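You operate a simulated robot arm through the tools that you are given. There is no shell and no other tool. Be economical: measure what you need, move in short steps, check, and stop when the job is done.

You run a simulated two-armed robot. Do the job below in one go: nothing can be reset, and whatever is moved stays where it is left.

## Task
Fetch the silver base and set it on the vacuum valve shelf. Then press the motor off button three times. Then take the relief valve from the open shelf and leave it on the lift table top. Then fetch the wax pad and set it on the top of the die bench. Then open the table drawer. Keep to this order.

Only the result counts: the job must be done as asked and must still hold three seconds after the hand-in. Knocking over, shifting, dropping, spilling or breaking anything else fails it.

## Robot
Two 7-joint arms with two-finger parallel grippers on one trunk, on a base that drives. Base frame: it is fixed to the floor where the robot stands at the start and does not move with it; the origin is under the middle of the robot, x ahead of it, y to its left, z up. Readings come in m, rad, newtons and seconds.
The left shoulder is at the start at [0.05, 0.161, 1.048], the right one opposite. Places, roughly: lift table top [1.1, -9.2, 0.8]; motor off button [1.3, -6, 1.3]; relief valve [1.75, -8.5, 1.25]; silver base (7x7x2 cm) [0.5, 0.1, 0.5]; table drawer [1.2, -7.3, 0.7]; top of the die bench [3.5, -8, 0.9]; vacuum valve shelf [0.6, 0, 0.8]; wax pad (5x5x5 cm) [3.6, -10.3, 0.9]. Payload 3.43 kg a hand.
The TCP of each hand is the grasp point between the finger pads, 0.03 m short of the fingertips. In the tool frame z runs along the fingers and y along their closing line. The gripper opens to 0.094 m. The fingers are 0.028 m wide and 0.01 m thick; the gripper's body (0.05 by 0.096 m) begins 0.055 m behind the TCP.
Orientation is that of the tool frame in the base frame, as a unit quaternion [x, y, z, w]. With the fingers straight down and closing along the base's y, the tool's x points along the base's -x, its y along +y and its z along -z.

## Interface
- The arms move only by the tool drive_tool. It takes "left_commands", "right_commands" or both (then of equal length, played together; a hand with none holds still); each is a list of rows, each a list of 3 entries, a list of its own where there are three numbers: the shift along the base's x, y, z in mm, then the turn, a rotation vector about the base's x, y, z in rad, then the finger opening in mm, from 0 to 94. In form: [[[dx, dy, dz], [ax, ay, az], hand], ...]. A call has 1 to 8 rows; each row is the pose to reach, as a shift and turn from the pose commanded when the call began. Each row takes 0.2 s and may step no farther than 0.05 m and 0.15 rad from the row before; otherwise, or with a gripper value out of range, the whole call is refused. A pose out of reach is approached as far as the arm can. The call stops where the force on the tool passes 40 N (or 10 N more than at its start, if that is more) or the arm is blocked; 0.2 s more then pass. The fingers move at their own pace (about 0.045 m/s each) and stop on an object; they squeeze with about 30 N. The grip force told is the motor's: it shows also when the fingers shut on nothing. Time passes only in rows, and 0.2 s behind the last, so rows that repeat a pose let the fingers close. It gives the time, the measured TCP pose, the force on the tool (base axes), the opening and the grip force at its end, in the units of the frame above (readings bear some noise), with the torque about the TCP (base axes, N m) and any sound that the robot's microphone picked up, and new pictures: "views" is both (left out), scene, wrist or none (wrist: the cameras of the hands that moved).
- Cameras (640 x 400 px; columns grow to the right, rows downward): "scene" is now at [0.1265, -0.0009, 1.1711]; the picture's right is [-0.02, -1.00, 0.00], its down [-0.58, 0.01, -0.81] and it looks along [0.81, -0.01, -0.58] (base axes); focal length 214 px, centre (320, 200). "left" rides on the left gripper at [0.076, -0.014, -0.102] in its tool frame; the picture's right is [0.18, 0.98, 0.00], its down [-0.75, 0.14, -0.64] and it looks along [-0.63, 0.12, 0.77] (tool axes); focal length 243 px, centre (320, 200). "right" rides on the right gripper at [0.076, 0.014, -0.102] in its tool frame; the picture's right is [-0.18, 0.98, 0.00], its down [-0.75, -0.14, -0.64] and it looks along [-0.63, -0.12, 0.77] (tool axes); focal length 243 px, centre (320, 200). There is no depth. A picture from a camera that has moved, and an enlarged one, comes with that camera's place and axes in the base frame and with its lens.
- lift_body(by): slides the trunk up (or, below 0, down) by that many m; the arms and the scene camera ride with it, the base frame stays. It gives what a move gives, with no picture.
- roll_base(legs): drives the robot by 1 to 6 legs, each [ahead, left, turn to the left] in m, m and rad, along the robot's own axes; the way and the turn of a leg run together, so that a leg with both is an arc; at most 1.5 m and 3.142 rad a leg. The arms and the cameras ride along, it lands a little off, and it stops where it bumps. It gives what a move gives, and a new picture of the scene camera.
- turn_head(pan, tilt): turns the head with the scene camera to pan (to the left, within 1.396 rad either way) and tilt (down, from -0.506 to 1.204), counted from straight ahead of the robot. It gives what a move gives, and a new picture of the scene camera.
- close_up(camera, box): a new picture of the part [left, top, right, bottom] of that camera's present view, enlarged. It takes no simulated time.
- job_done(): hands the job in; it is judged then, once.

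Work in short steps. Places have to be worked out from the pictures, the camera data and where the tool is seen: move nearer, look again, correct. Check each grasp and each placing, and mend what went wrong. You have 165 turns and 260 pictures in all, those below and enlarged ones among them. Open the grippers and draw the arms clear of the work before you hand the job in, unless the task says otherwise.

The tools are called as name(argument=value, ...) on one line, values as JSON. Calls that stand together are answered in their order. drive_tool: Moves the arms, as the interface text tells. Its arguments: {"type":"object","properties":{"left_commands":{"type":"array","items":{"type":"array"}},"right_commands":{"type":"array","items":{"type":"array"}},"views":{"type":"string","enum":["both","scene","wrist","none"]}},"required":[]} The other tools are called the same way: lift_body (by) slides the trunk up or down; roll_base (legs) drives the base; turn_head (pan, tilt) turns the head that bears the scene camera; close_up (camera, box) takes an enlarged picture of a part of a camera's view; job_done () hands the job in.

At the start:

```text
t: 0.0
left_eef_pos: [0.4212, 0.1792, 1.0832]
left_tcp_rot: [-0.001, 1.0, -0.001, 0.0]
left_force: [0.7, -0.8, 0.5]
left_wrist_torque: [0.02, 0.04, 0.04]
left_grip_width: 0.0939
left_finger_force: 0.0
right_eef_pos: [0.3899, -0.1266, 1.0688]
right_tcp_rot: [0.0, 1.0, 0.0, 0.0]
right_force: [-0.1, 0.5, 0.3]
right_wrist_torque: [-0.02, -0.03, 0.04]
right_grip_width: 0.094
right_finger_force: 0.0
trunk travel left (down, up): [-0.075, 0.192]
robot x, y, heading: [0.0007, 0.0009, -0.001]
head pan, tilt: [-0.016, 0.621]
```

scene: 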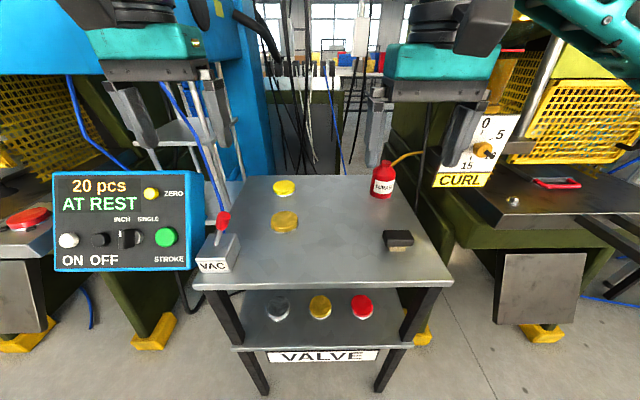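
right: 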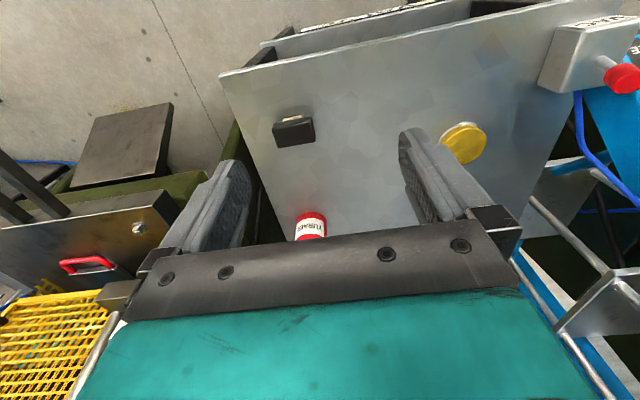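
left: 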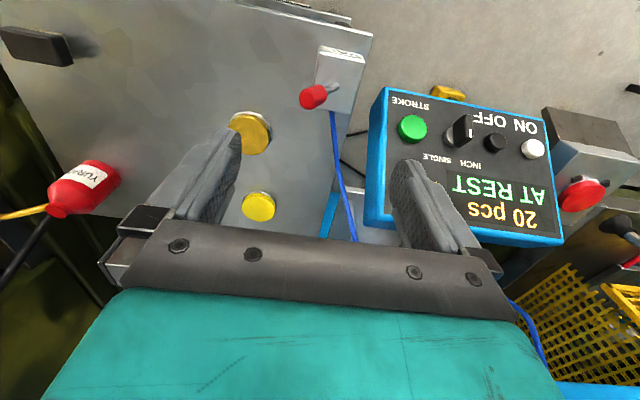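

I'll look closer at the table, its lower shelf and the labels before moving.

close_up(camera="scene", box=[190, 250, 460, 400])

close_up(camera="scene", box=[190, 150, 460, 300])

```text
2.37 times, centred on (325, 325) of scene
camera zoom: at [0.1265, -0.0009, 1.1711], right [-0.02, -1.0, 0.0], down [-0.58, 0.01, -0.81], along [0.81, -0.01, -0.58], focal length 508 px, centre (308, -96)
```

zoom: 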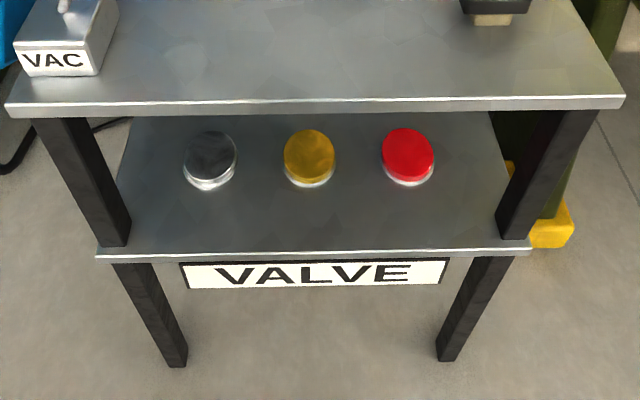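

```text
2.37 times, centred on (325, 225) of scene
camera zoom: at [0.1265, -0.0009, 1.1711], right [-0.02, -1.0, 0.0], down [-0.58, 0.01, -0.81], along [0.81, -0.01, -0.58], focal length 508 px, centre (308, 141)
```

zoom: 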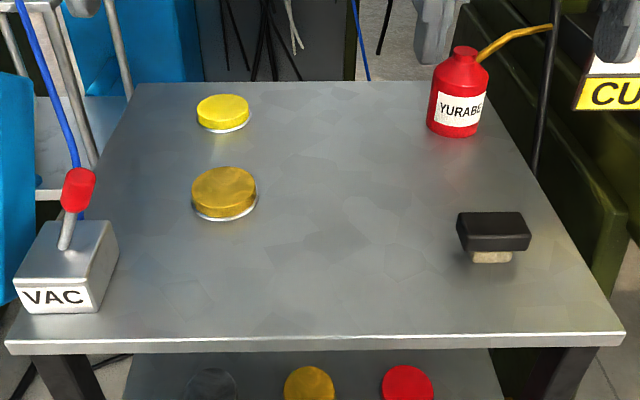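

The silver disc sits at about (0.486, 0.125), top z≈0.52, under the top plate, which has the VAC lever. I need a tilted forward grasp, so I back up first to make room in front of the table.

roll_base(legs=[[-0.2, 0, 0]])

```text
t: 1.6
left_eef_pos: [0.2237, 0.1788, 1.0847]
left_tcp_rot: [-0.001, 1.0, 0.001, 0.0]
left_force: [0.4, 0.1, 0.0]
left_wrist_torque: [0.0, 0.02, -0.01]
left_grip_width: 0.0939
left_finger_force: 0.0
right_eef_pos: [0.191, -0.1259, 1.0681]
right_tcp_rot: [-0.001, 1.0, 0.0, -0.001]
right_force: [-0.5, -0.2, 0.5]
right_wrist_torque: [0.0, -0.01, -0.02]
right_grip_width: 0.0939
right_finger_force: 0.1
trunk travel left (down, up): [-0.075, 0.192]
robot x, y, heading: [-0.1972, 0.0003, 0.003]
head pan, tilt: [-0.016, 0.621]
camera scene: at [-0.0728, -0.0009, 1.1712], right [-0.02, -1.0, 0.0], down [-0.58, 0.01, -0.81], along [0.81, -0.01, -0.58], focal length 214 px, centre (320, 200)
```

scene: 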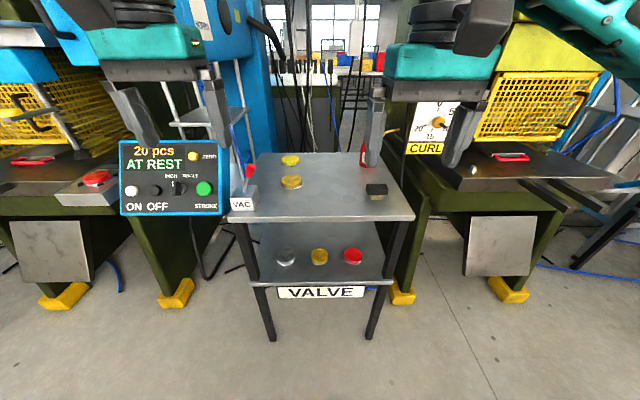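

The shelf is now fully visible. Lower the left hand in front of the table while pitching it 45° forward.

drive_tool(left_commands=[[[0, -7, -45], [0, -0.14, 0], 94], [[0, -14, -90], [0, -0.28, 0], 94], [[0, -21, -135], [0, -0.42, 0], 94], [[0, -28, -180], [0, -0.56, 0], 94], [[0, -35, -225], [0, -0.7, 0], 94], [[5, -42, -270], [0, -0.785, 0], 94], [[10, -49, -315], [0, -0.785, 0], 94], [[15, -54, -360], [0, -0.785, 0], 94]])

```text
t: 3.4
left_eef_pos: [0.2399, 0.1235, 0.7244]
left_tcp_rot: [-0.001, 0.924, -0.002, 0.383]
left_force: [-0.2, 0.1, 0.3]
left_wrist_torque: [0.01, 0.02, 0.01]
left_grip_width: 0.0937
left_finger_force: 0.0
right_eef_pos: [0.1903, -0.1261, 1.0675]
right_tcp_rot: [0.0, 1.0, 0.0, -0.001]
right_force: [-0.3, -0.6, -0.2]
right_wrist_torque: [-0.01, -0.04, -0.02]
right_grip_width: 0.0939
right_finger_force: 0.2
trunk travel left (down, up): [-0.075, 0.192]
robot x, y, heading: [-0.2027, 0.0012, 0.003]
head pan, tilt: [-0.016, 0.621]
camera scene: at [-0.0723, -0.0013, 1.171], right [-0.02, -1.0, 0.0], down [-0.58, 0.01, -0.81], along [0.81, -0.01, -0.58], focal length 214 px, centre (320, 200)
camera left: at [0.1132, 0.1104, 0.7434], right [-0.13, 0.98, -0.13], down [0.08, 0.14, 0.99], along [0.99, 0.12, -0.1], focal length 243 px, centre (320, 200)
```

scene: 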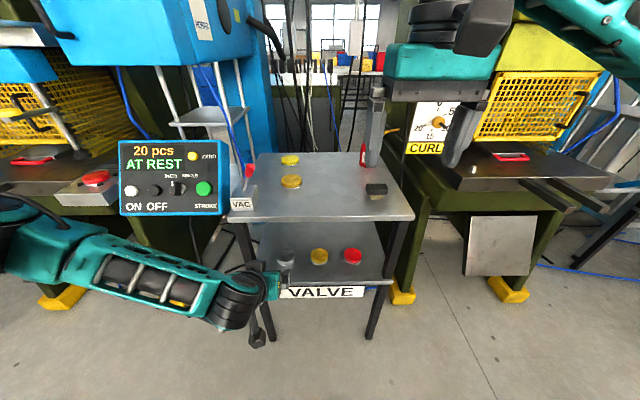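
left: 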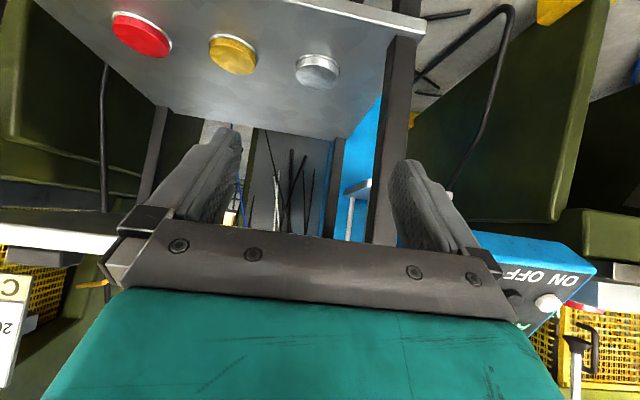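

Zoom on the silver disc for a better fix.

close_up(camera="left", box=[220, 0, 440, 137])

close_up(camera="scene", box=[220, 150, 420, 300])

```text
2.91 times, centred on (330, 68) of left
camera zoom: at [0.1132, 0.1104, 0.7434], right [-0.13, 0.98, -0.13], down [0.08, 0.14, 0.99], along [0.99, 0.12, -0.1], focal length 706 px, centre (291, 582)
```

zoom: 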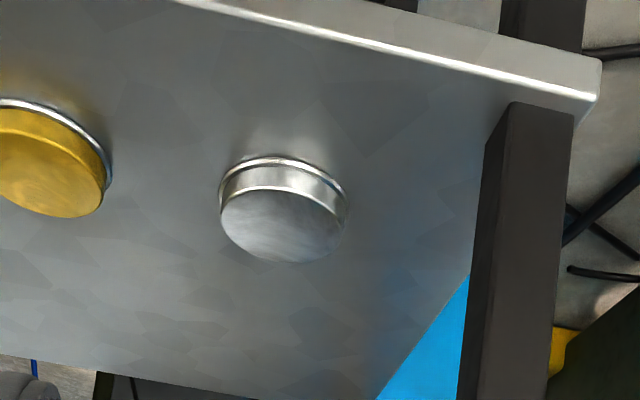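

```text
2.67 times, centred on (320, 225) of scene
camera zoom: at [-0.0723, -0.0013, 1.171], right [-0.02, -1.0, 0.0], down [-0.58, 0.01, -0.81], along [0.81, -0.01, -0.58], focal length 572 px, centre (320, 133)
```

zoom: 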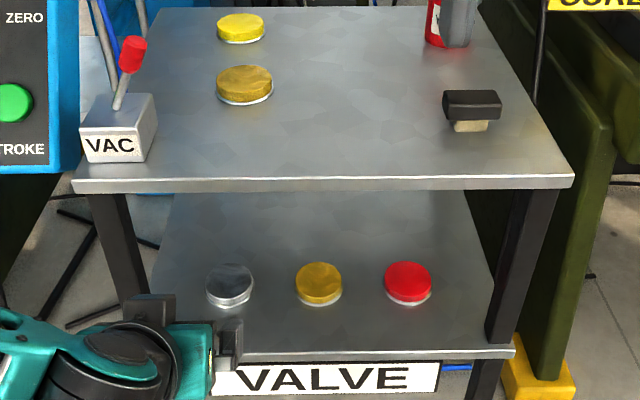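

Both views agree: disc centre ≈ (0.487, 0.125), top ≈ 0.515. Move in between the shelves along the finger axis to just short of the disc.

drive_tool(left_commands=[[[35, 0, -32], [0, 0, 0], 94], [[70, 1, -64], [0, 0, 0], 94], [[105, 1, -95], [0, 0, 0], 94], [[140, 1, -115], [0, 0, 0], 94], [[170, 1, -135], [0, 0, 0], 94]])

```text
t: 4.6
left_eef_pos: [0.4085, 0.1255, 0.5888]
left_tcp_rot: [-0.002, 0.924, 0.0, 0.382]
left_force: [0.0, 0.6, 0.2]
left_wrist_torque: [0.01, 0.04, 0.01]
left_grip_width: 0.0941
left_finger_force: 0.0
right_eef_pos: [0.1919, -0.1254, 1.0669]
right_tcp_rot: [0.001, 1.0, 0.0, 0.0]
right_force: [0.2, 0.4, -1.0]
right_wrist_torque: [-0.03, 0.0, -0.03]
right_grip_width: 0.094
right_finger_force: 0.1
trunk travel left (down, up): [-0.075, 0.192]
robot x, y, heading: [-0.2008, -0.0014, -0.004]
head pan, tilt: [-0.016, 0.621]
camera scene: at [-0.0724, -0.001, 1.1711], right [-0.02, -1.0, 0.0], down [-0.58, 0.01, -0.81], along [0.81, -0.01, -0.58], focal length 214 px, centre (320, 200)
camera left: at [0.2819, 0.1124, 0.6084], right [-0.13, 0.98, -0.13], down [0.08, 0.14, 0.99], along [0.99, 0.12, -0.1], focal length 243 px, centre (320, 200)
```

scene: 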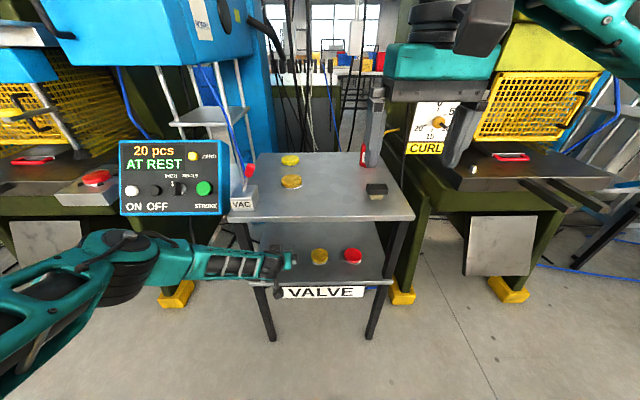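
left: 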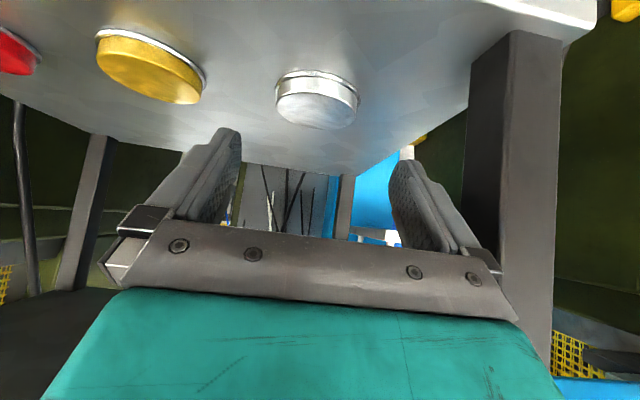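

Disc is centered between the fingers, at x≈0.487, y≈0.124, top z≈0.51. Advance in to straddle it.

drive_tool(left_commands=[[[25, -1, -25], [0, 0, 0], 94], [[48, -1, -46], [0, 0, 0], 94], [[60, -1, -56], [0, 0, 0], 94]], views="wrist")

```text
t: 5.4
left_eef_pos: [0.4502, 0.1285, 0.5503]
left_tcp_rot: [-0.001, 0.924, -0.002, 0.383]
left_force: [0.0, -0.3, -0.2]
left_wrist_torque: [-0.01, 0.0, 0.0]
left_grip_width: 0.0938
left_finger_force: 0.0
left hand out of reach, approached as far as the arm can: row 2, 3
right_eef_pos: [0.1905, -0.1257, 1.0687]
right_tcp_rot: [0.0, 1.0, 0.0, 0.0]
right_force: [-0.3, -0.2, 0.3]
right_wrist_torque: [0.02, 0.04, 0.01]
right_grip_width: 0.0937
right_finger_force: 0.0
trunk travel left (down, up): [-0.075, 0.192]
robot x, y, heading: [-0.1997, 0.0006, -0.008]
head pan, tilt: [-0.016, 0.621]
camera left: at [0.3248, 0.1148, 0.57], right [-0.13, 0.98, -0.13], down [0.08, 0.14, 0.99], along [0.99, 0.12, -0.1], focal length 243 px, centre (320, 200)
```

left: 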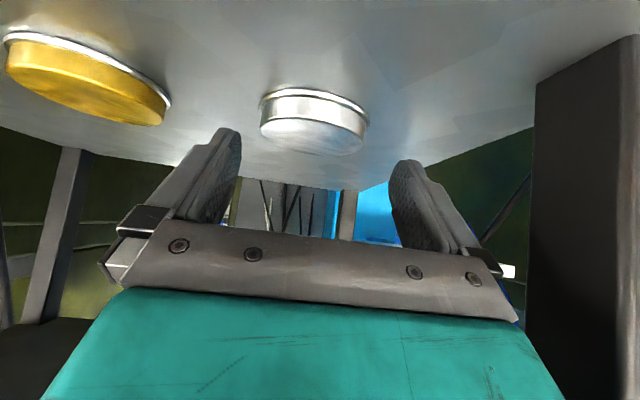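

The arm ran out of reach. Retract a bit, then drive the base forward 8 cm.

drive_tool(left_commands=[[[-30, -1, 25], [0, 0, 0], 94], [[-60, -1, 40], [0, 0, 0], 94], [[-90, -1, 50], [0, 0, 0], 94]], views="none")

roll_base(legs=[[0.08, 0, 0]])

```text
t: 6.2
left_eef_pos: [0.3608, 0.1296, 0.6028]
left_tcp_rot: [-0.001, 0.923, 0.0, 0.384]
left_force: [0.3, 0.6, -0.7]
left_wrist_torque: [-0.02, -0.04, 0.01]
left_grip_width: 0.094
left_finger_force: 0.1
right_eef_pos: [0.1904, -0.1257, 1.0671]
right_tcp_rot: [0.0, 1.0, -0.001, 0.001]
right_force: [0.3, 0.7, -0.2]
right_wrist_torque: [-0.03, 0.01, -0.02]
right_grip_width: 0.0941
right_finger_force: 0.0
trunk travel left (down, up): [-0.075, 0.192]
robot x, y, heading: [-0.2016, 0.0047, -0.001]
head pan, tilt: [-0.016, 0.621]
```

```text
t: 7.3
left_eef_pos: [0.4424, 0.1286, 0.6019]
left_tcp_rot: [0.0, 0.923, -0.001, 0.384]
left_force: [-0.1, 0.1, -0.6]
left_wrist_torque: [0.0, 0.01, -0.01]
left_grip_width: 0.0939
left_finger_force: 0.0
right_eef_pos: [0.2717, -0.1244, 1.0676]
right_tcp_rot: [-0.001, 1.0, 0.0, 0.0]
right_force: [1.8, 0.0, 0.1]
right_wrist_torque: [0.02, 0.03, -0.02]
right_grip_width: 0.0938
right_finger_force: 0.1
trunk travel left (down, up): [-0.075, 0.192]
robot x, y, heading: [-0.1151, -0.0001, -0.001]
head pan, tilt: [-0.016, 0.621]
camera scene: at [0.0083, -0.0007, 1.171], right [-0.01, -1.0, 0.0], down [-0.58, 0.01, -0.81], along [0.81, -0.01, -0.58], focal length 214 px, centre (320, 200)
```

scene: 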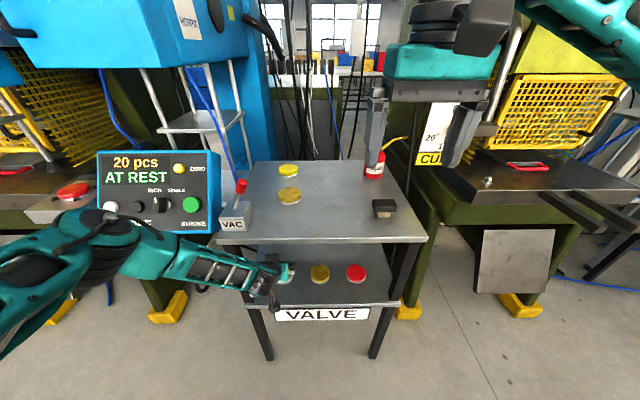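

Now lower along the finger axis to the grasp: TCP (0.467, 0.124, 0.531).

drive_tool(left_commands=[[[5, -4, -25], [0, 0, 0], 94], [[15, -4, -45], [0, 0, 0], 94], [[25, -4, -62], [0, 0, 0], 94]], views="wrist")

```text
t: 8.1
left_eef_pos: [0.4674, 0.1231, 0.5381]
left_tcp_rot: [-0.001, 0.924, -0.001, 0.383]
left_force: [0.0, 0.1, -0.6]
left_wrist_torque: [0.04, 0.03, -0.01]
left_grip_width: 0.0938
left_finger_force: 0.0
right_eef_pos: [0.2716, -0.1249, 1.0681]
right_tcp_rot: [-0.001, 1.0, 0.0, 0.0]
right_force: [0.2, -0.1, 0.0]
right_wrist_torque: [0.02, 0.0, -0.01]
right_grip_width: 0.094
right_finger_force: 0.1
trunk travel left (down, up): [-0.075, 0.192]
robot x, y, heading: [-0.1189, -0.0002, 0.004]
head pan, tilt: [-0.016, 0.621]
camera left: at [0.3407, 0.1108, 0.5589], right [-0.13, 0.98, -0.13], down [0.08, 0.14, 0.99], along [0.99, 0.12, -0.1], focal length 243 px, centre (320, 200)
```

left: 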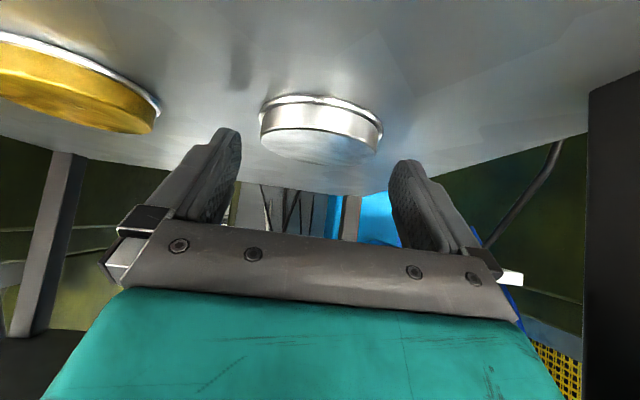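

Disc top centre ≈ (0.477, 0.123, 0.514); the fingertips are still just above it. Lower 11 mm and close.

drive_tool(left_commands=[[[-2, 0, -6], [0, 0, 0], 94], [[-3, 0, -11], [0, 0, 0], 94], [[-3, 0, -11], [0, 0, 0], 50], [[-3, 0, -11], [0, 0, 0], 50], [[-3, 0, -11], [0, 0, 0], 50]], views="wrist")

```text
t: 9.3
left_eef_pos: [0.4665, 0.1257, 0.5307]
left_tcp_rot: [-0.001, 0.923, 0.001, 0.385]
left_force: [1.1, 2.7, 13.9]
left_wrist_torque: [0.63, -0.13, 0.14]
left_grip_width: 0.0649
left_finger_force: 29.5
right_eef_pos: [0.2711, -0.1258, 1.0682]
right_tcp_rot: [-0.001, 1.0, 0.0, 0.001]
right_force: [0.2, 0.0, -0.6]
right_wrist_torque: [0.01, -0.02, 0.01]
right_grip_width: 0.0938
right_finger_force: 0.0
trunk travel left (down, up): [-0.075, 0.192]
robot x, y, heading: [-0.116, 0.0016, 0.004]
head pan, tilt: [-0.016, 0.621]
camera left: at [0.3389, 0.1114, 0.5501], right [-0.13, 0.98, -0.13], down [0.07, 0.14, 0.99], along [0.99, 0.12, -0.09], focal length 243 px, centre (320, 200)
```

left: 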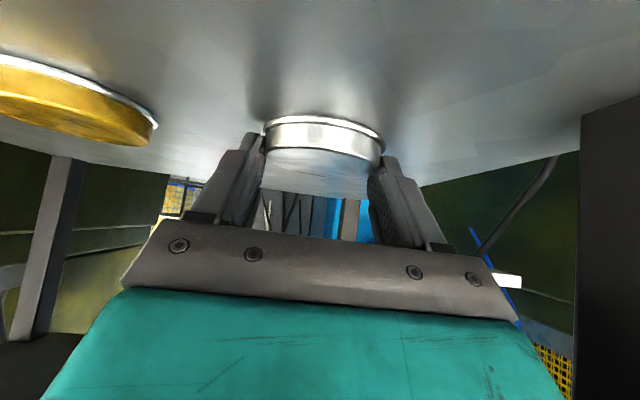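

Gripped at 65 mm. Lift slightly and check it stays.

drive_tool(left_commands=[[[-3, 0, -5], [0, 0, 0], 40], [[-3, 0, 10], [0, 0, 0], 40], [[-3, 0, 30], [0, 0, 0], 40]], views="wrist")

```text
t: 10.1
left_eef_pos: [0.4591, 0.123, 0.558]
left_tcp_rot: [0.0, 0.925, -0.002, 0.381]
left_force: [-0.3, -0.7, -0.4]
left_wrist_torque: [-0.02, 0.04, 0.0]
left_grip_width: 0.064
left_finger_force: 30.2
right_eef_pos: [0.2718, -0.1246, 1.0681]
right_tcp_rot: [-0.001, 1.0, 0.0, 0.0]
right_force: [0.5, 0.7, -0.3]
right_wrist_torque: [-0.02, 0.01, 0.01]
right_grip_width: 0.0937
right_finger_force: 0.1
trunk travel left (down, up): [-0.075, 0.192]
robot x, y, heading: [-0.1161, -0.0007, 0.0]
head pan, tilt: [-0.016, 0.621]
camera left: at [0.3328, 0.1102, 0.5777], right [-0.13, 0.98, -0.13], down [0.08, 0.14, 0.99], along [0.99, 0.12, -0.1], focal length 243 px, centre (320, 200)
```

left: 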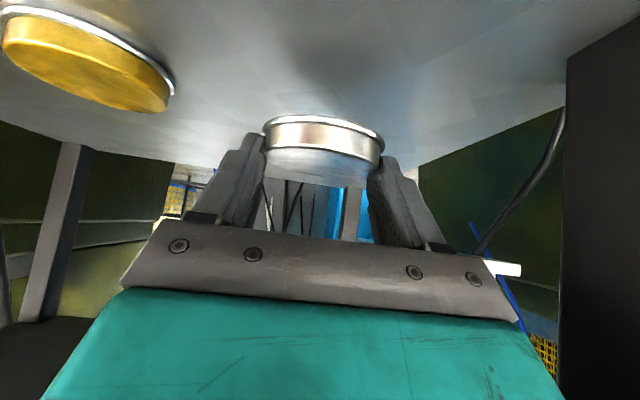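

Held well. Withdraw from between the shelves, then move up in front of the table.

drive_tool(left_commands=[[[-40, 0, 12], [0, 0, 0], 40], [[-85, 0, 22], [0, 0, 0], 40], [[-130, 0, 32], [0, 0, 0], 40], [[-175, 0, 42], [0, 0, 0], 40], [[-215, -15, 60], [0, 0, 0], 40], [[-225, -35, 100], [0, 0, 0], 40], [[-225, -55, 145], [0, 0, 0], 40], [[-225, -75, 190], [0, 0, 0], 40]], views="none")

drive_tool(left_commands=[[[0, -20, 45], [0, 0, 0], 40], [[0, -40, 90], [0, 0, 0], 40], [[0, -60, 135], [0, 0, 0], 40], [[0, -80, 165], [0, 0, 0], 40], [[40, -90, 165], [0, 0, 0], 40]], views="both")

```text
t: 11.9
left_eef_pos: [0.2355, 0.0506, 0.7501]
left_tcp_rot: [-0.002, 0.924, 0.001, 0.383]
left_force: [0.4, 0.9, -0.4]
left_wrist_torque: [0.0, -0.02, 0.01]
left_grip_width: 0.0642
left_finger_force: 29.8
left hand out of reach, approached as far as the arm can: row 2, 3, 4, 5
right_eef_pos: [0.2714, -0.1248, 1.0673]
right_tcp_rot: [-0.001, 1.0, 0.0, 0.0]
right_force: [-0.8, -0.3, 0.1]
right_wrist_torque: [0.01, 0.02, -0.06]
right_grip_width: 0.0938
right_finger_force: 0.1
trunk travel left (down, up): [-0.075, 0.192]
robot x, y, heading: [-0.1172, 0.0015, 0.003]
head pan, tilt: [-0.016, 0.621]
```

```text
t: 13.1
left_eef_pos: [0.2764, -0.0391, 0.9148]
left_tcp_rot: [-0.001, 0.924, 0.0, 0.382]
left_force: [-0.3, -1.3, 0.6]
left_wrist_torque: [-0.01, -0.01, -0.02]
left_grip_width: 0.064
left_finger_force: 30.1
right_eef_pos: [0.2707, -0.1255, 1.0674]
right_tcp_rot: [-0.001, 1.0, 0.0, 0.0]
right_force: [-0.9, 0.3, 0.6]
right_wrist_torque: [0.02, -0.01, 0.02]
right_grip_width: 0.094
right_finger_force: 0.0
trunk travel left (down, up): [-0.075, 0.192]
robot x, y, heading: [-0.118, 0.0, -0.0]
head pan, tilt: [-0.016, 0.621]
camera scene: at [0.0081, -0.0007, 1.171], right [-0.01, -1.0, 0.0], down [-0.58, 0.01, -0.81], along [0.81, -0.01, -0.58], focal length 214 px, centre (320, 200)
camera left: at [0.15, -0.0532, 0.9349], right [-0.13, 0.98, -0.13], down [0.08, 0.14, 0.99], along [0.99, 0.12, -0.1], focal length 243 px, centre (320, 200)
```

scene: 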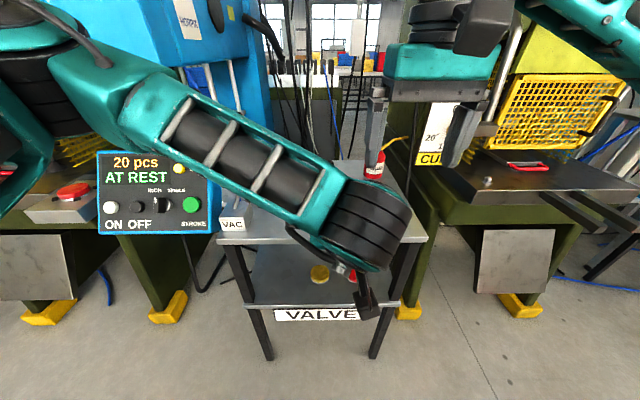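
left: 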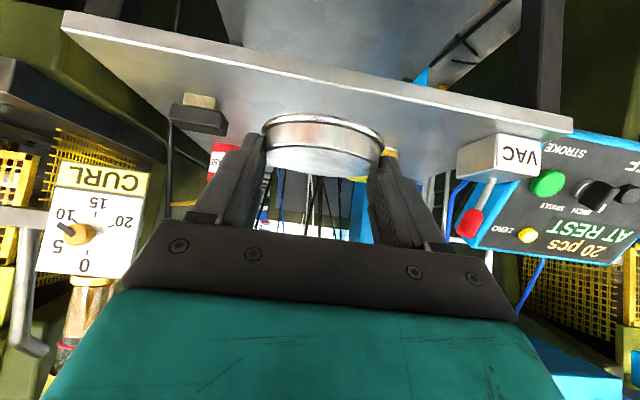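

Still held; plate top ≈0.80. Move forward over the free middle-front area at safe height, then lower to 2 cm above.

drive_tool(left_commands=[[[45, 0, 0], [0, 0, 0], 40], [[90, 0, 0], [0, 0, 0], 40], [[135, 0, 0], [0, 0, 0], 40], [[175, 0, -10], [0, 0, 0], 40], [[180, 0, -40], [0, 0, 0], 40], [[180, 0, -58], [0, 0, 0], 40]])

```text
t: 14.5
left_eef_pos: [0.4547, -0.0408, 0.8568]
left_tcp_rot: [-0.001, 0.924, -0.001, 0.383]
left_force: [0.4, -0.4, -0.7]
left_wrist_torque: [0.01, 0.01, 0.02]
left_grip_width: 0.064
left_finger_force: 30.0
right_eef_pos: [0.2712, -0.1239, 1.0684]
right_tcp_rot: [0.0, 1.0, 0.0, 0.0]
right_force: [0.8, 0.3, 0.8]
right_wrist_torque: [0.02, -0.02, -0.02]
right_grip_width: 0.094
right_finger_force: 0.0
trunk travel left (down, up): [-0.075, 0.192]
robot x, y, heading: [-0.1152, 0.0007, 0.001]
head pan, tilt: [-0.016, 0.621]
camera scene: at [0.008, -0.0008, 1.1711], right [-0.01, -1.0, 0.0], down [-0.58, 0.01, -0.81], along [0.81, -0.01, -0.58], focal length 214 px, centre (320, 200)
camera left: at [0.329, -0.054, 0.8755], right [-0.13, 0.98, -0.13], down [0.08, 0.14, 0.99], along [0.99, 0.12, -0.1], focal length 243 px, centre (320, 200)
```

scene: 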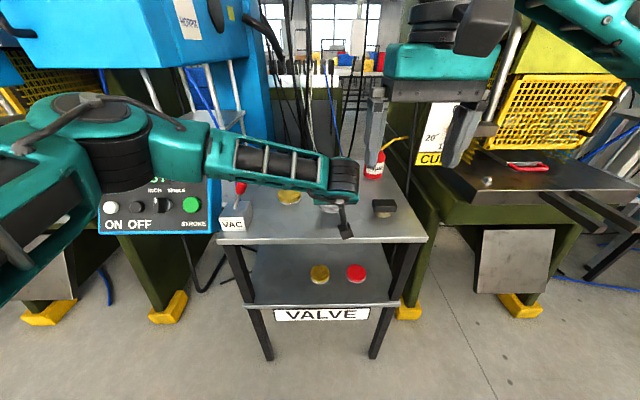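
left: 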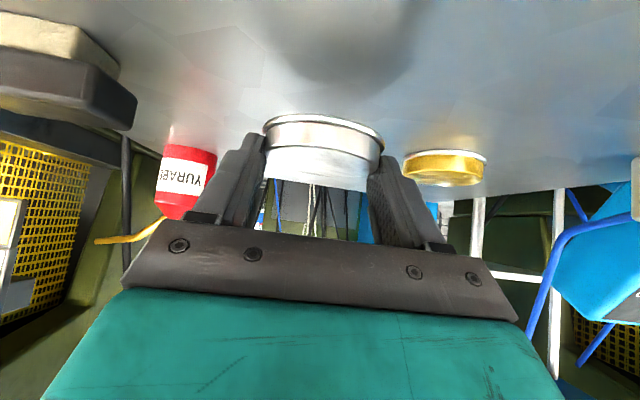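

Clear of neighbours. Lower in small steps until contact.

drive_tool(left_commands=[[[0, 0, -8], [0, 0, 0], 40], [[0, 0, -14], [0, 0, 0], 40], [[0, 0, -19], [0, 0, 0], 40], [[0, 0, -22], [0, 0, 0], 40]], views="wrist")

```text
t: 15.5
left_eef_pos: [0.4557, -0.0397, 0.8337]
left_tcp_rot: [-0.001, 0.924, 0.0, 0.383]
left_force: [-0.3, -0.4, -0.2]
left_wrist_torque: [-0.01, 0.01, -0.02]
left_grip_width: 0.0641
left_finger_force: 29.7
right_eef_pos: [0.2723, -0.1248, 1.0675]
right_tcp_rot: [-0.001, 1.0, 0.0, -0.001]
right_force: [0.6, 0.9, 1.5]
right_wrist_torque: [0.0, -0.02, 0.01]
right_grip_width: 0.0941
right_finger_force: 0.1
trunk travel left (down, up): [-0.075, 0.192]
robot x, y, heading: [-0.1185, 0.0004, 0.001]
head pan, tilt: [-0.016, 0.621]
camera left: at [0.3294, -0.0539, 0.8536], right [-0.13, 0.98, -0.13], down [0.08, 0.14, 0.99], along [0.99, 0.12, -0.1], focal length 243 px, centre (320, 200)
```

left: 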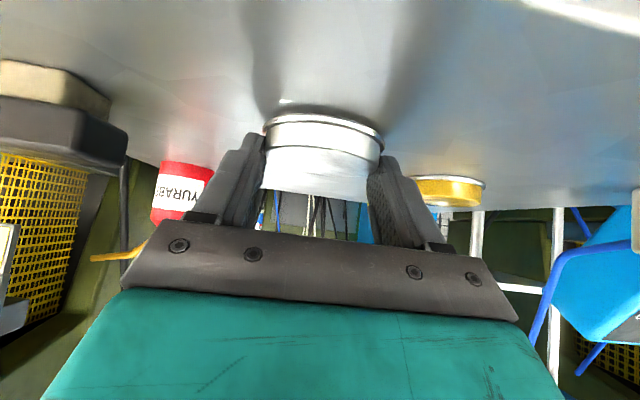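

No contact yet; a few more millimetres.

drive_tool(left_commands=[[[0, 0, -3], [0, 0, 0], 40], [[0, 0, -6], [0, 0, 0], 40]], views="wrist")

```text
t: 16.1
left_eef_pos: [0.456, -0.0409, 0.831]
left_tcp_rot: [-0.001, 0.923, -0.001, 0.385]
left_force: [-2.3, -0.6, 14.2]
left_wrist_torque: [0.18, -0.14, 0.0]
left_grip_width: 0.0641
left_finger_force: 29.6
right_eef_pos: [0.2695, -0.1252, 1.07]
right_tcp_rot: [-0.001, 1.0, 0.0, 0.001]
right_force: [-0.2, -0.1, -0.8]
right_wrist_torque: [-0.01, 0.03, 0.0]
right_grip_width: 0.0941
right_finger_force: 0.1
trunk travel left (down, up): [-0.075, 0.192]
robot x, y, heading: [-0.1162, -0.0008, 0.003]
head pan, tilt: [-0.016, 0.621]
camera left: at [0.3297, -0.0545, 0.8502], right [-0.13, 0.98, -0.13], down [0.07, 0.14, 0.99], along [0.99, 0.12, -0.09], focal length 243 px, centre (320, 200)
```

left: 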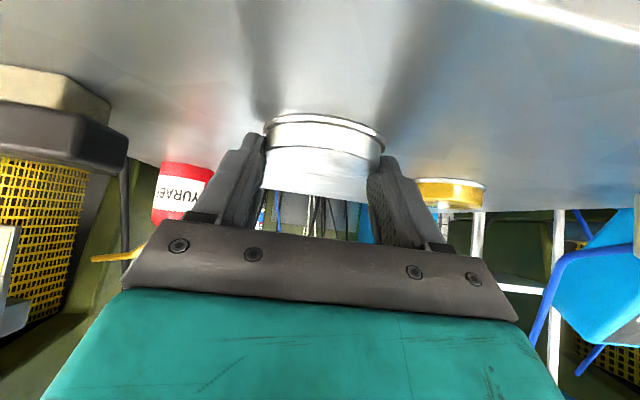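

Seated. Open, then withdraw along the finger axis.

drive_tool(left_commands=[[[0, 0, -4], [0, 0, 0], 70], [[0, 0, -3], [0, 0, 0], 90], [[0, 0, 0], [0, 0, 0], 90], [[-25, 0, 25], [0, 0, 0], 90], [[-60, 0, 60], [0, 0, 0], 90], [[-95, 0, 95], [0, 0, 0], 90], [[-135, 0, 120], [0, 0, 0], 90]])

```text
t: 17.7
left_eef_pos: [0.3198, -0.0391, 0.947]
left_tcp_rot: [-0.001, 0.924, 0.0, 0.382]
left_force: [6.1, -0.2, -10.8]
left_wrist_torque: [0.41, -0.1, 0.24]
left_grip_width: 0.0899
left_finger_force: 0.1
right_eef_pos: [0.2708, -0.1236, 1.0692]
right_tcp_rot: [-0.002, 1.0, 0.001, 0.001]
right_force: [-4.8, 1.1, 10.6]
right_wrist_torque: [0.56, 0.3, 0.28]
right_grip_width: 0.094
right_finger_force: 0.1
trunk travel left (down, up): [-0.075, 0.192]
robot x, y, heading: [-0.1194, -0.0008, -0.004]
head pan, tilt: [-0.016, 0.621]
camera scene: at [0.0077, -0.0007, 1.1711], right [-0.01, -1.0, 0.0], down [-0.58, 0.01, -0.81], along [0.81, -0.01, -0.58], focal length 214 px, centre (320, 200)
camera left: at [0.1941, -0.0538, 0.9669], right [-0.13, 0.98, -0.13], down [0.08, 0.14, 0.99], along [0.99, 0.12, -0.1], focal length 243 px, centre (320, 200)
```

scene: 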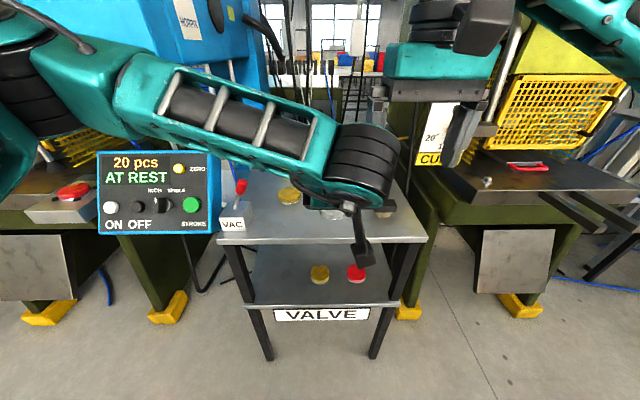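
left: 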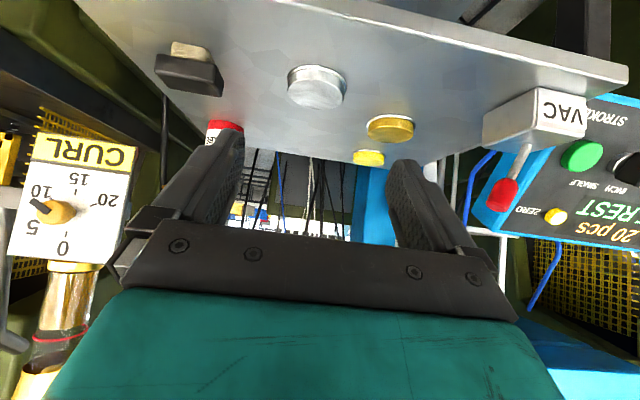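

Base is placed. The two hands touch lightly, so move the left one away to its own side.

drive_tool(left_commands=[[[-10, 40, 0], [0, 0, 0], 90], [[-40, 80, 0], [0, 0, 0], 90], [[-60, 120, 0], [0, 0, 0], 90], [[-60, 160, 20], [0, 0.15, 0], 90], [[-60, 200, 50], [0, 0.3, 0], 90]], views="none")

roll_base(legs=[[-0.4, 0, 0]])

```text
t: 18.9
left_eef_pos: [0.2606, 0.1606, 0.9965]
left_tcp_rot: [0.0, 0.971, -0.001, 0.239]
left_force: [-0.8, -0.3, -0.1]
left_wrist_torque: [0.03, 0.02, 0.05]
left_grip_width: 0.0901
left_finger_force: 0.0
right_eef_pos: [0.2717, -0.1254, 1.0677]
right_tcp_rot: [-0.001, 1.0, 0.0, 0.0]
right_force: [-0.1, 0.6, 0.3]
right_wrist_torque: [0.0, 0.01, -0.01]
right_grip_width: 0.0943
right_finger_force: 0.1
trunk travel left (down, up): [-0.075, 0.192]
robot x, y, heading: [-0.1196, 0.0019, 0.003]
head pan, tilt: [-0.016, 0.621]
```

```text
t: 21.1
left_eef_pos: [-0.0777, 0.1587, 0.9977]
left_tcp_rot: [0.0, 0.971, -0.001, 0.24]
left_force: [0.1, -0.4, 0.2]
left_wrist_torque: [0.0, -0.01, -0.01]
left_grip_width: 0.0904
left_finger_force: 0.0
right_eef_pos: [-0.0684, -0.126, 1.0687]
right_tcp_rot: [0.0, 1.0, 0.0, 0.0]
right_force: [0.3, -0.9, -0.4]
right_wrist_torque: [-0.02, 0.02, 0.0]
right_grip_width: 0.0939
right_finger_force: 0.0
trunk travel left (down, up): [-0.075, 0.192]
robot x, y, heading: [-0.4569, -0.0013, 0.001]
head pan, tilt: [-0.016, 0.621]
stopped in leg 1: the robot was blocked; the commanded pose is now the measured one
camera scene: at [-0.3309, -0.001, 1.171], right [-0.02, -1.0, 0.0], down [-0.58, 0.01, -0.81], along [0.81, -0.01, -0.58], focal length 214 px, centre (320, 200)
```

scene: 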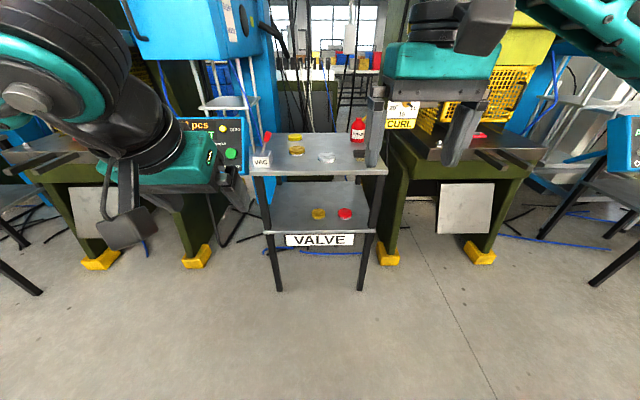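

Something is behind me; I check around before driving. Look right.

turn_head(pan=-1.396, tilt=0.4)

turn_head(pan=-0.7, tilt=0.2)

```text
t: 22.6
left_eef_pos: [-0.0785, 0.1574, 0.9963]
left_tcp_rot: [0.001, 0.971, -0.001, 0.241]
left_force: [0.1, -0.4, -0.5]
left_wrist_torque: [-0.03, 0.02, 0.0]
left_grip_width: 0.0899
left_finger_force: 0.1
right_eef_pos: [-0.068, -0.1258, 1.0676]
right_tcp_rot: [-0.001, 1.0, 0.0, 0.0]
right_force: [0.7, 0.2, -0.1]
right_wrist_torque: [0.0, -0.01, 0.01]
right_grip_width: 0.0941
right_finger_force: 0.1
trunk travel left (down, up): [-0.075, 0.192]
robot x, y, heading: [-0.4558, -0.002, -0.002]
head pan, tilt: [-1.396, 0.4]
camera scene: at [-0.4029, -0.0907, 1.1911], right [-0.98, -0.17, 0.0], down [-0.07, 0.38, -0.92], along [0.16, -0.91, -0.39], focal length 214 px, centre (320, 200)
```

scene: 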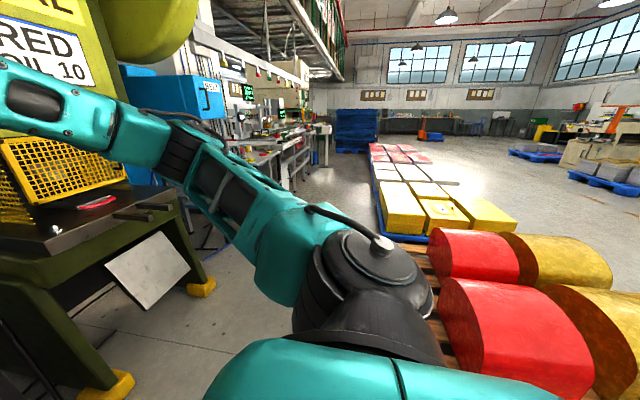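

```text
t: 23.6
left_eef_pos: [-0.078, 0.1579, 0.9973]
left_tcp_rot: [0.001, 0.971, 0.0, 0.241]
left_force: [-0.5, 0.1, -0.1]
left_wrist_torque: [-0.02, 0.02, -0.02]
left_grip_width: 0.0901
left_finger_force: 0.0
right_eef_pos: [-0.0685, -0.1266, 1.0694]
right_tcp_rot: [0.001, 1.0, 0.0, 0.001]
right_force: [-0.8, -0.6, -1.2]
right_wrist_torque: [-0.01, -0.05, -0.01]
right_grip_width: 0.0942
right_finger_force: 0.1
trunk travel left (down, up): [-0.075, 0.192]
robot x, y, heading: [-0.4589, 0.0056, -0.004]
head pan, tilt: [-0.7, 0.201]
camera scene: at [-0.3478, -0.0597, 1.2097], right [-0.65, -0.76, 0.0], down [-0.15, 0.13, -0.98], along [0.75, -0.63, -0.2], focal length 214 px, centre (320, 200)
```

scene: 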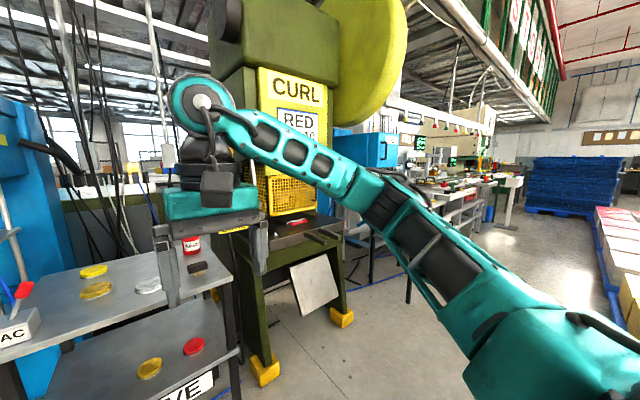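

There is a pallet behind me and a clear aisle to the right. Move forward 0.2 m, then strafe right 3 m along the aisle.

roll_base(legs=[[0.2, 0, 0], [0, -1.5, 0], [0, -1.5, 0]])

```text
t: 39.3
left_eef_pos: [0.1292, -2.8409, 0.9954]
left_tcp_rot: [-0.003, 0.971, 0.0, 0.24]
left_force: [-0.3, -0.2, 0.9]
left_wrist_torque: [0.0, 0.04, -0.02]
left_grip_width: 0.0899
left_finger_force: 0.1
right_eef_pos: [0.1415, -3.1246, 1.068]
right_tcp_rot: [-0.003, 1.0, 0.0, 0.001]
right_force: [1.1, -0.2, -0.7]
right_wrist_torque: [0.02, -0.04, -0.01]
right_grip_width: 0.0938
right_finger_force: 0.0
trunk travel left (down, up): [-0.075, 0.192]
robot x, y, heading: [-0.2522, -3.0022, 0.005]
head pan, tilt: [-0.7, 0.201]
camera scene: at [-0.1389, -3.0606, 1.2097], right [-0.64, -0.77, 0.0], down [-0.15, 0.13, -0.98], along [0.75, -0.63, -0.2], focal length 214 px, centre (320, 200)
```

scene: 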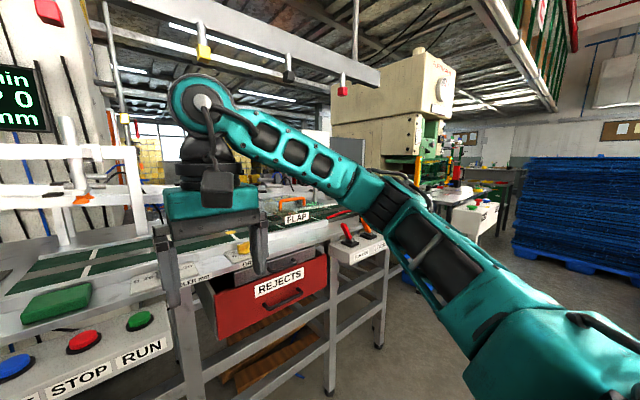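

Good progress. Check the way further right.

turn_head(pan=-1.1, tilt=0.3)

```text
t: 40.2
left_eef_pos: [0.1275, -2.8405, 0.9979]
left_tcp_rot: [-0.002, 0.97, 0.0, 0.242]
left_force: [0.3, 0.2, 0.7]
left_wrist_torque: [0.0, -0.01, 0.02]
left_grip_width: 0.0901
left_finger_force: 0.1
right_eef_pos: [0.141, -3.1235, 1.068]
right_tcp_rot: [-0.004, 1.0, -0.001, 0.001]
right_force: [-0.3, -0.1, 0.3]
right_wrist_torque: [-0.02, 0.0, -0.01]
right_grip_width: 0.0942
right_finger_force: 0.2
trunk travel left (down, up): [-0.075, 0.192]
robot x, y, heading: [-0.2431, -3.0018, 0.004]
head pan, tilt: [-1.1, 0.3]
camera scene: at [-0.1676, -3.0838, 1.2004], right [-0.89, -0.46, 0.0], down [-0.14, 0.26, -0.96], along [0.44, -0.85, -0.3], focal length 214 px, centre (320, 200)
```

scene: 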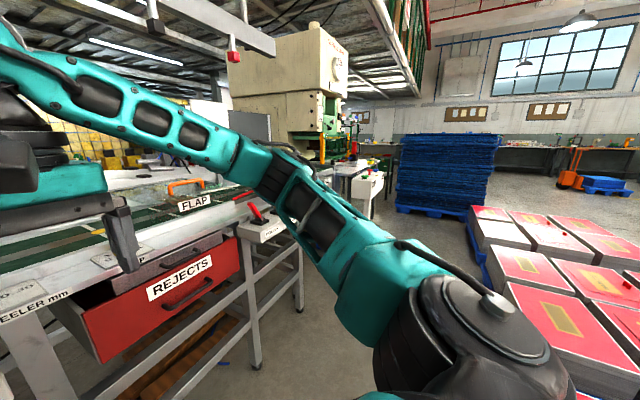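

A blue pallet stack stands further on. Strafe 1.4 m more and look again.

roll_base(legs=[[0, -1.4, 0]])

```text
t: 47.2
left_eef_pos: [0.1327, -4.2486, 0.9967]
left_tcp_rot: [0.001, 0.971, -0.001, 0.241]
left_force: [-0.1, -0.1, 0.5]
left_wrist_torque: [-0.03, 0.0, 0.01]
left_grip_width: 0.0901
left_finger_force: 0.1
right_eef_pos: [0.142, -4.5323, 1.0696]
right_tcp_rot: [0.0, 1.0, -0.001, 0.001]
right_force: [0.0, 0.6, -0.2]
right_wrist_torque: [-0.02, 0.01, 0.0]
right_grip_width: 0.0942
right_finger_force: 0.1
trunk travel left (down, up): [-0.075, 0.192]
robot x, y, heading: [-0.2447, -4.4076, -0.005]
head pan, tilt: [-1.1, 0.3]
camera scene: at [-0.1649, -4.4894, 1.2004], right [-0.89, -0.45, 0.0], down [-0.13, 0.26, -0.96], along [0.43, -0.85, -0.3], focal length 214 px, centre (320, 200)
```

scene: 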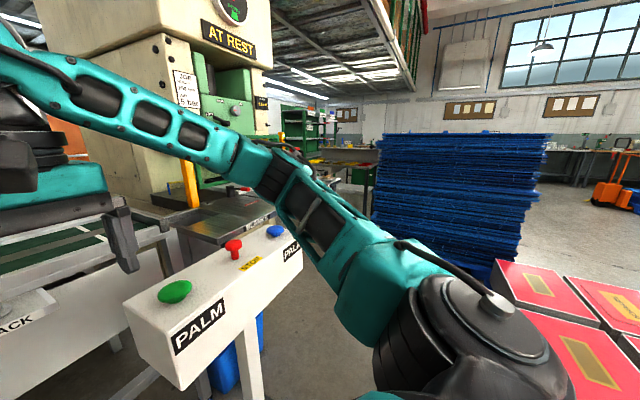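

Look more to the front to find the motor off button.

turn_head(pan=-0.75, tilt=0.0)

close_up(camera="scene", box=[160, 60, 480, 260])

```text
t: 48.0
left_eef_pos: [0.1329, -4.2481, 0.9985]
left_tcp_rot: [0.0, 0.971, -0.001, 0.241]
left_force: [-0.3, -0.1, 0.3]
left_wrist_torque: [-0.01, -0.01, 0.03]
left_grip_width: 0.0898
left_finger_force: 0.0
right_eef_pos: [0.143, -4.532, 1.0689]
right_tcp_rot: [-0.002, 1.0, 0.0, 0.001]
right_force: [0.5, -0.4, 0.6]
right_wrist_torque: [0.01, -0.01, 0.03]
right_grip_width: 0.094
right_finger_force: 0.0
trunk travel left (down, up): [-0.075, 0.192]
robot x, y, heading: [-0.2464, -4.4072, -0.003]
head pan, tilt: [-0.75, 0.0]
camera scene: at [-0.1415, -4.4676, 1.2281], right [-0.68, -0.73, 0.0], down [0.0, 0.0, -1.0], along [0.73, -0.68, 0.0], focal length 214 px, centre (320, 200)
```

scene: 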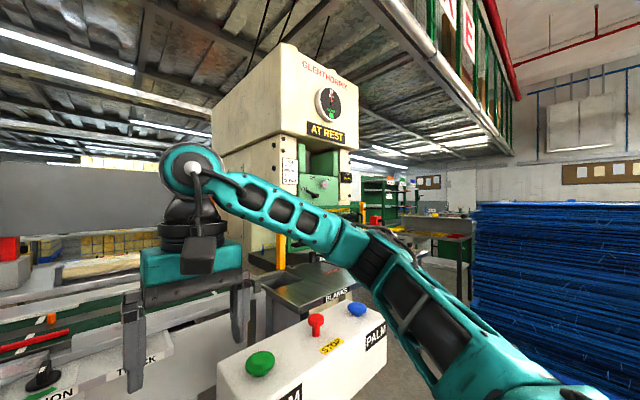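

```text
2.00 times, centred on (320, 160) of scene
camera zoom: at [-0.1415, -4.4676, 1.2281], right [-0.68, -0.73, 0.0], down [0.0, 0.0, -1.0], along [0.73, -0.68, 0.0], focal length 429 px, centre (320, 280)
```

zoom: 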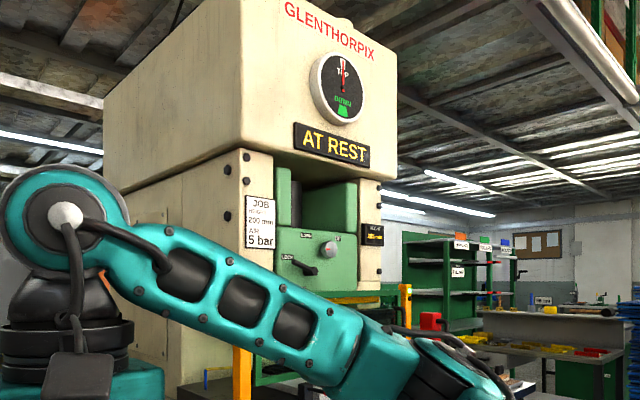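

Drive 1.1 m further right to get in front of the press's right column.

roll_base(legs=[[0, -1.1, 0]])

turn_head(pan=-0.3, tilt=0.2)

```text
t: 53.6
left_eef_pos: [0.1347, -5.3446, 0.9971]
left_tcp_rot: [-0.003, 0.971, -0.001, 0.24]
left_force: [-0.2, -0.4, 0.0]
left_wrist_torque: [0.02, 0.01, 0.02]
left_grip_width: 0.0903
left_finger_force: 0.1
right_eef_pos: [0.1475, -5.6284, 1.0693]
right_tcp_rot: [-0.005, 1.0, 0.0, 0.001]
right_force: [-0.1, -0.3, 0.3]
right_wrist_torque: [0.01, 0.02, -0.03]
right_grip_width: 0.0941
right_finger_force: 0.0
trunk travel left (down, up): [-0.075, 0.192]
robot x, y, heading: [-0.2448, -5.5066, 0.005]
head pan, tilt: [-0.75, 0.0]
camera scene: at [-0.1379, -5.5662, 1.2281], right [-0.68, -0.74, 0.0], down [0.0, 0.0, -1.0], along [0.74, -0.68, 0.0], focal length 214 px, centre (320, 200)
```

scene: 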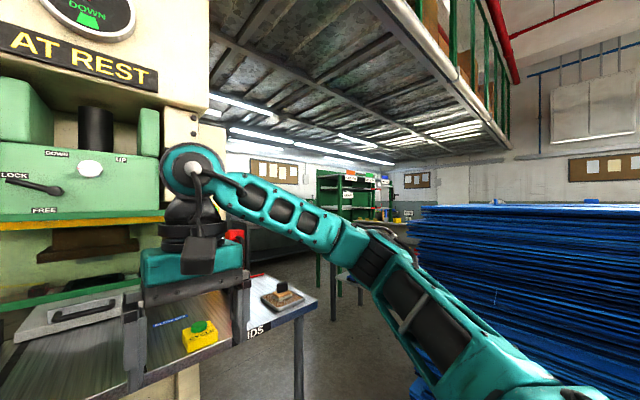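

```text
t: 54.5
left_eef_pos: [0.1348, -5.345, 0.9968]
left_tcp_rot: [-0.004, 0.97, 0.0, 0.241]
left_force: [-0.6, -0.2, 0.0]
left_wrist_torque: [0.01, 0.0, 0.0]
left_grip_width: 0.09
left_finger_force: 0.0
right_eef_pos: [0.1473, -5.6293, 1.0685]
right_tcp_rot: [-0.004, 1.0, 0.001, 0.0]
right_force: [0.3, -0.4, -0.2]
right_wrist_torque: [0.03, -0.02, -0.01]
right_grip_width: 0.094
right_finger_force: 0.1
trunk travel left (down, up): [-0.075, 0.192]
robot x, y, heading: [-0.2423, -5.5091, 0.005]
head pan, tilt: [-0.3, 0.201]
camera scene: at [-0.115, -5.5322, 1.2097], right [-0.29, -0.96, 0.0], down [-0.19, 0.06, -0.98], along [0.94, -0.28, -0.2], focal length 214 px, centre (320, 200)
```

scene: 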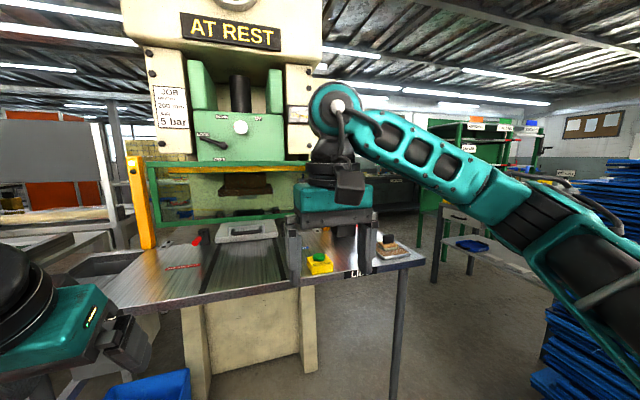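

The right forearm hides the button spot. Lower and tuck the right hand, then look.

drive_tool(right_commands=[[[-20, 0, -45], [0, 0, 0], 0], [[-40, 0, -90], [0, 0, 0], 0], [[-60, 0, -135], [0, 0, 0], 0], [[-80, 0, -180], [0, 0, 0], 0], [[-100, 0, -225], [0, 0, 0], 0], [[-110, 0, -270], [0, 0, 0], 0]], views="scene")

```text
t: 56.0
left_eef_pos: [0.1346, -5.3445, 0.9979]
left_tcp_rot: [-0.004, 0.971, 0.001, 0.24]
left_force: [0.7, 0.9, 0.5]
left_wrist_torque: [0.01, -0.01, 0.0]
left_grip_width: 0.0902
left_finger_force: 0.0
right_eef_pos: [0.037, -5.6301, 0.7983]
right_tcp_rot: [-0.005, 1.0, 0.001, 0.001]
right_force: [0.5, -0.2, -0.1]
right_wrist_torque: [0.0, 0.02, 0.02]
right_grip_width: 0.0
right_finger_force: 26.3
trunk travel left (down, up): [-0.075, 0.192]
robot x, y, heading: [-0.2456, -5.504, 0.006]
head pan, tilt: [-0.3, 0.201]
camera scene: at [-0.115, -5.5322, 1.2097], right [-0.29, -0.96, 0.0], down [-0.19, 0.06, -0.98], along [0.94, -0.28, -0.2], focal length 214 px, centre (320, 200)
```

scene: 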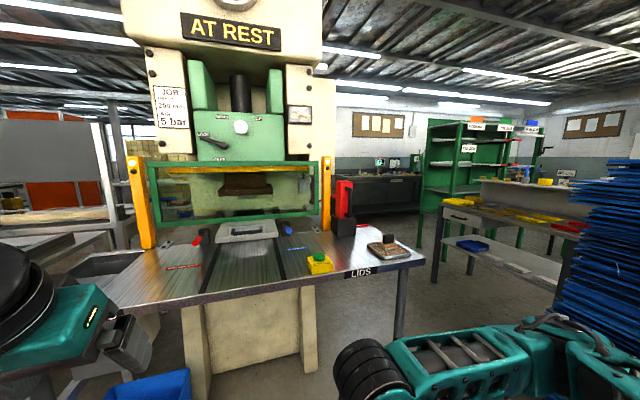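

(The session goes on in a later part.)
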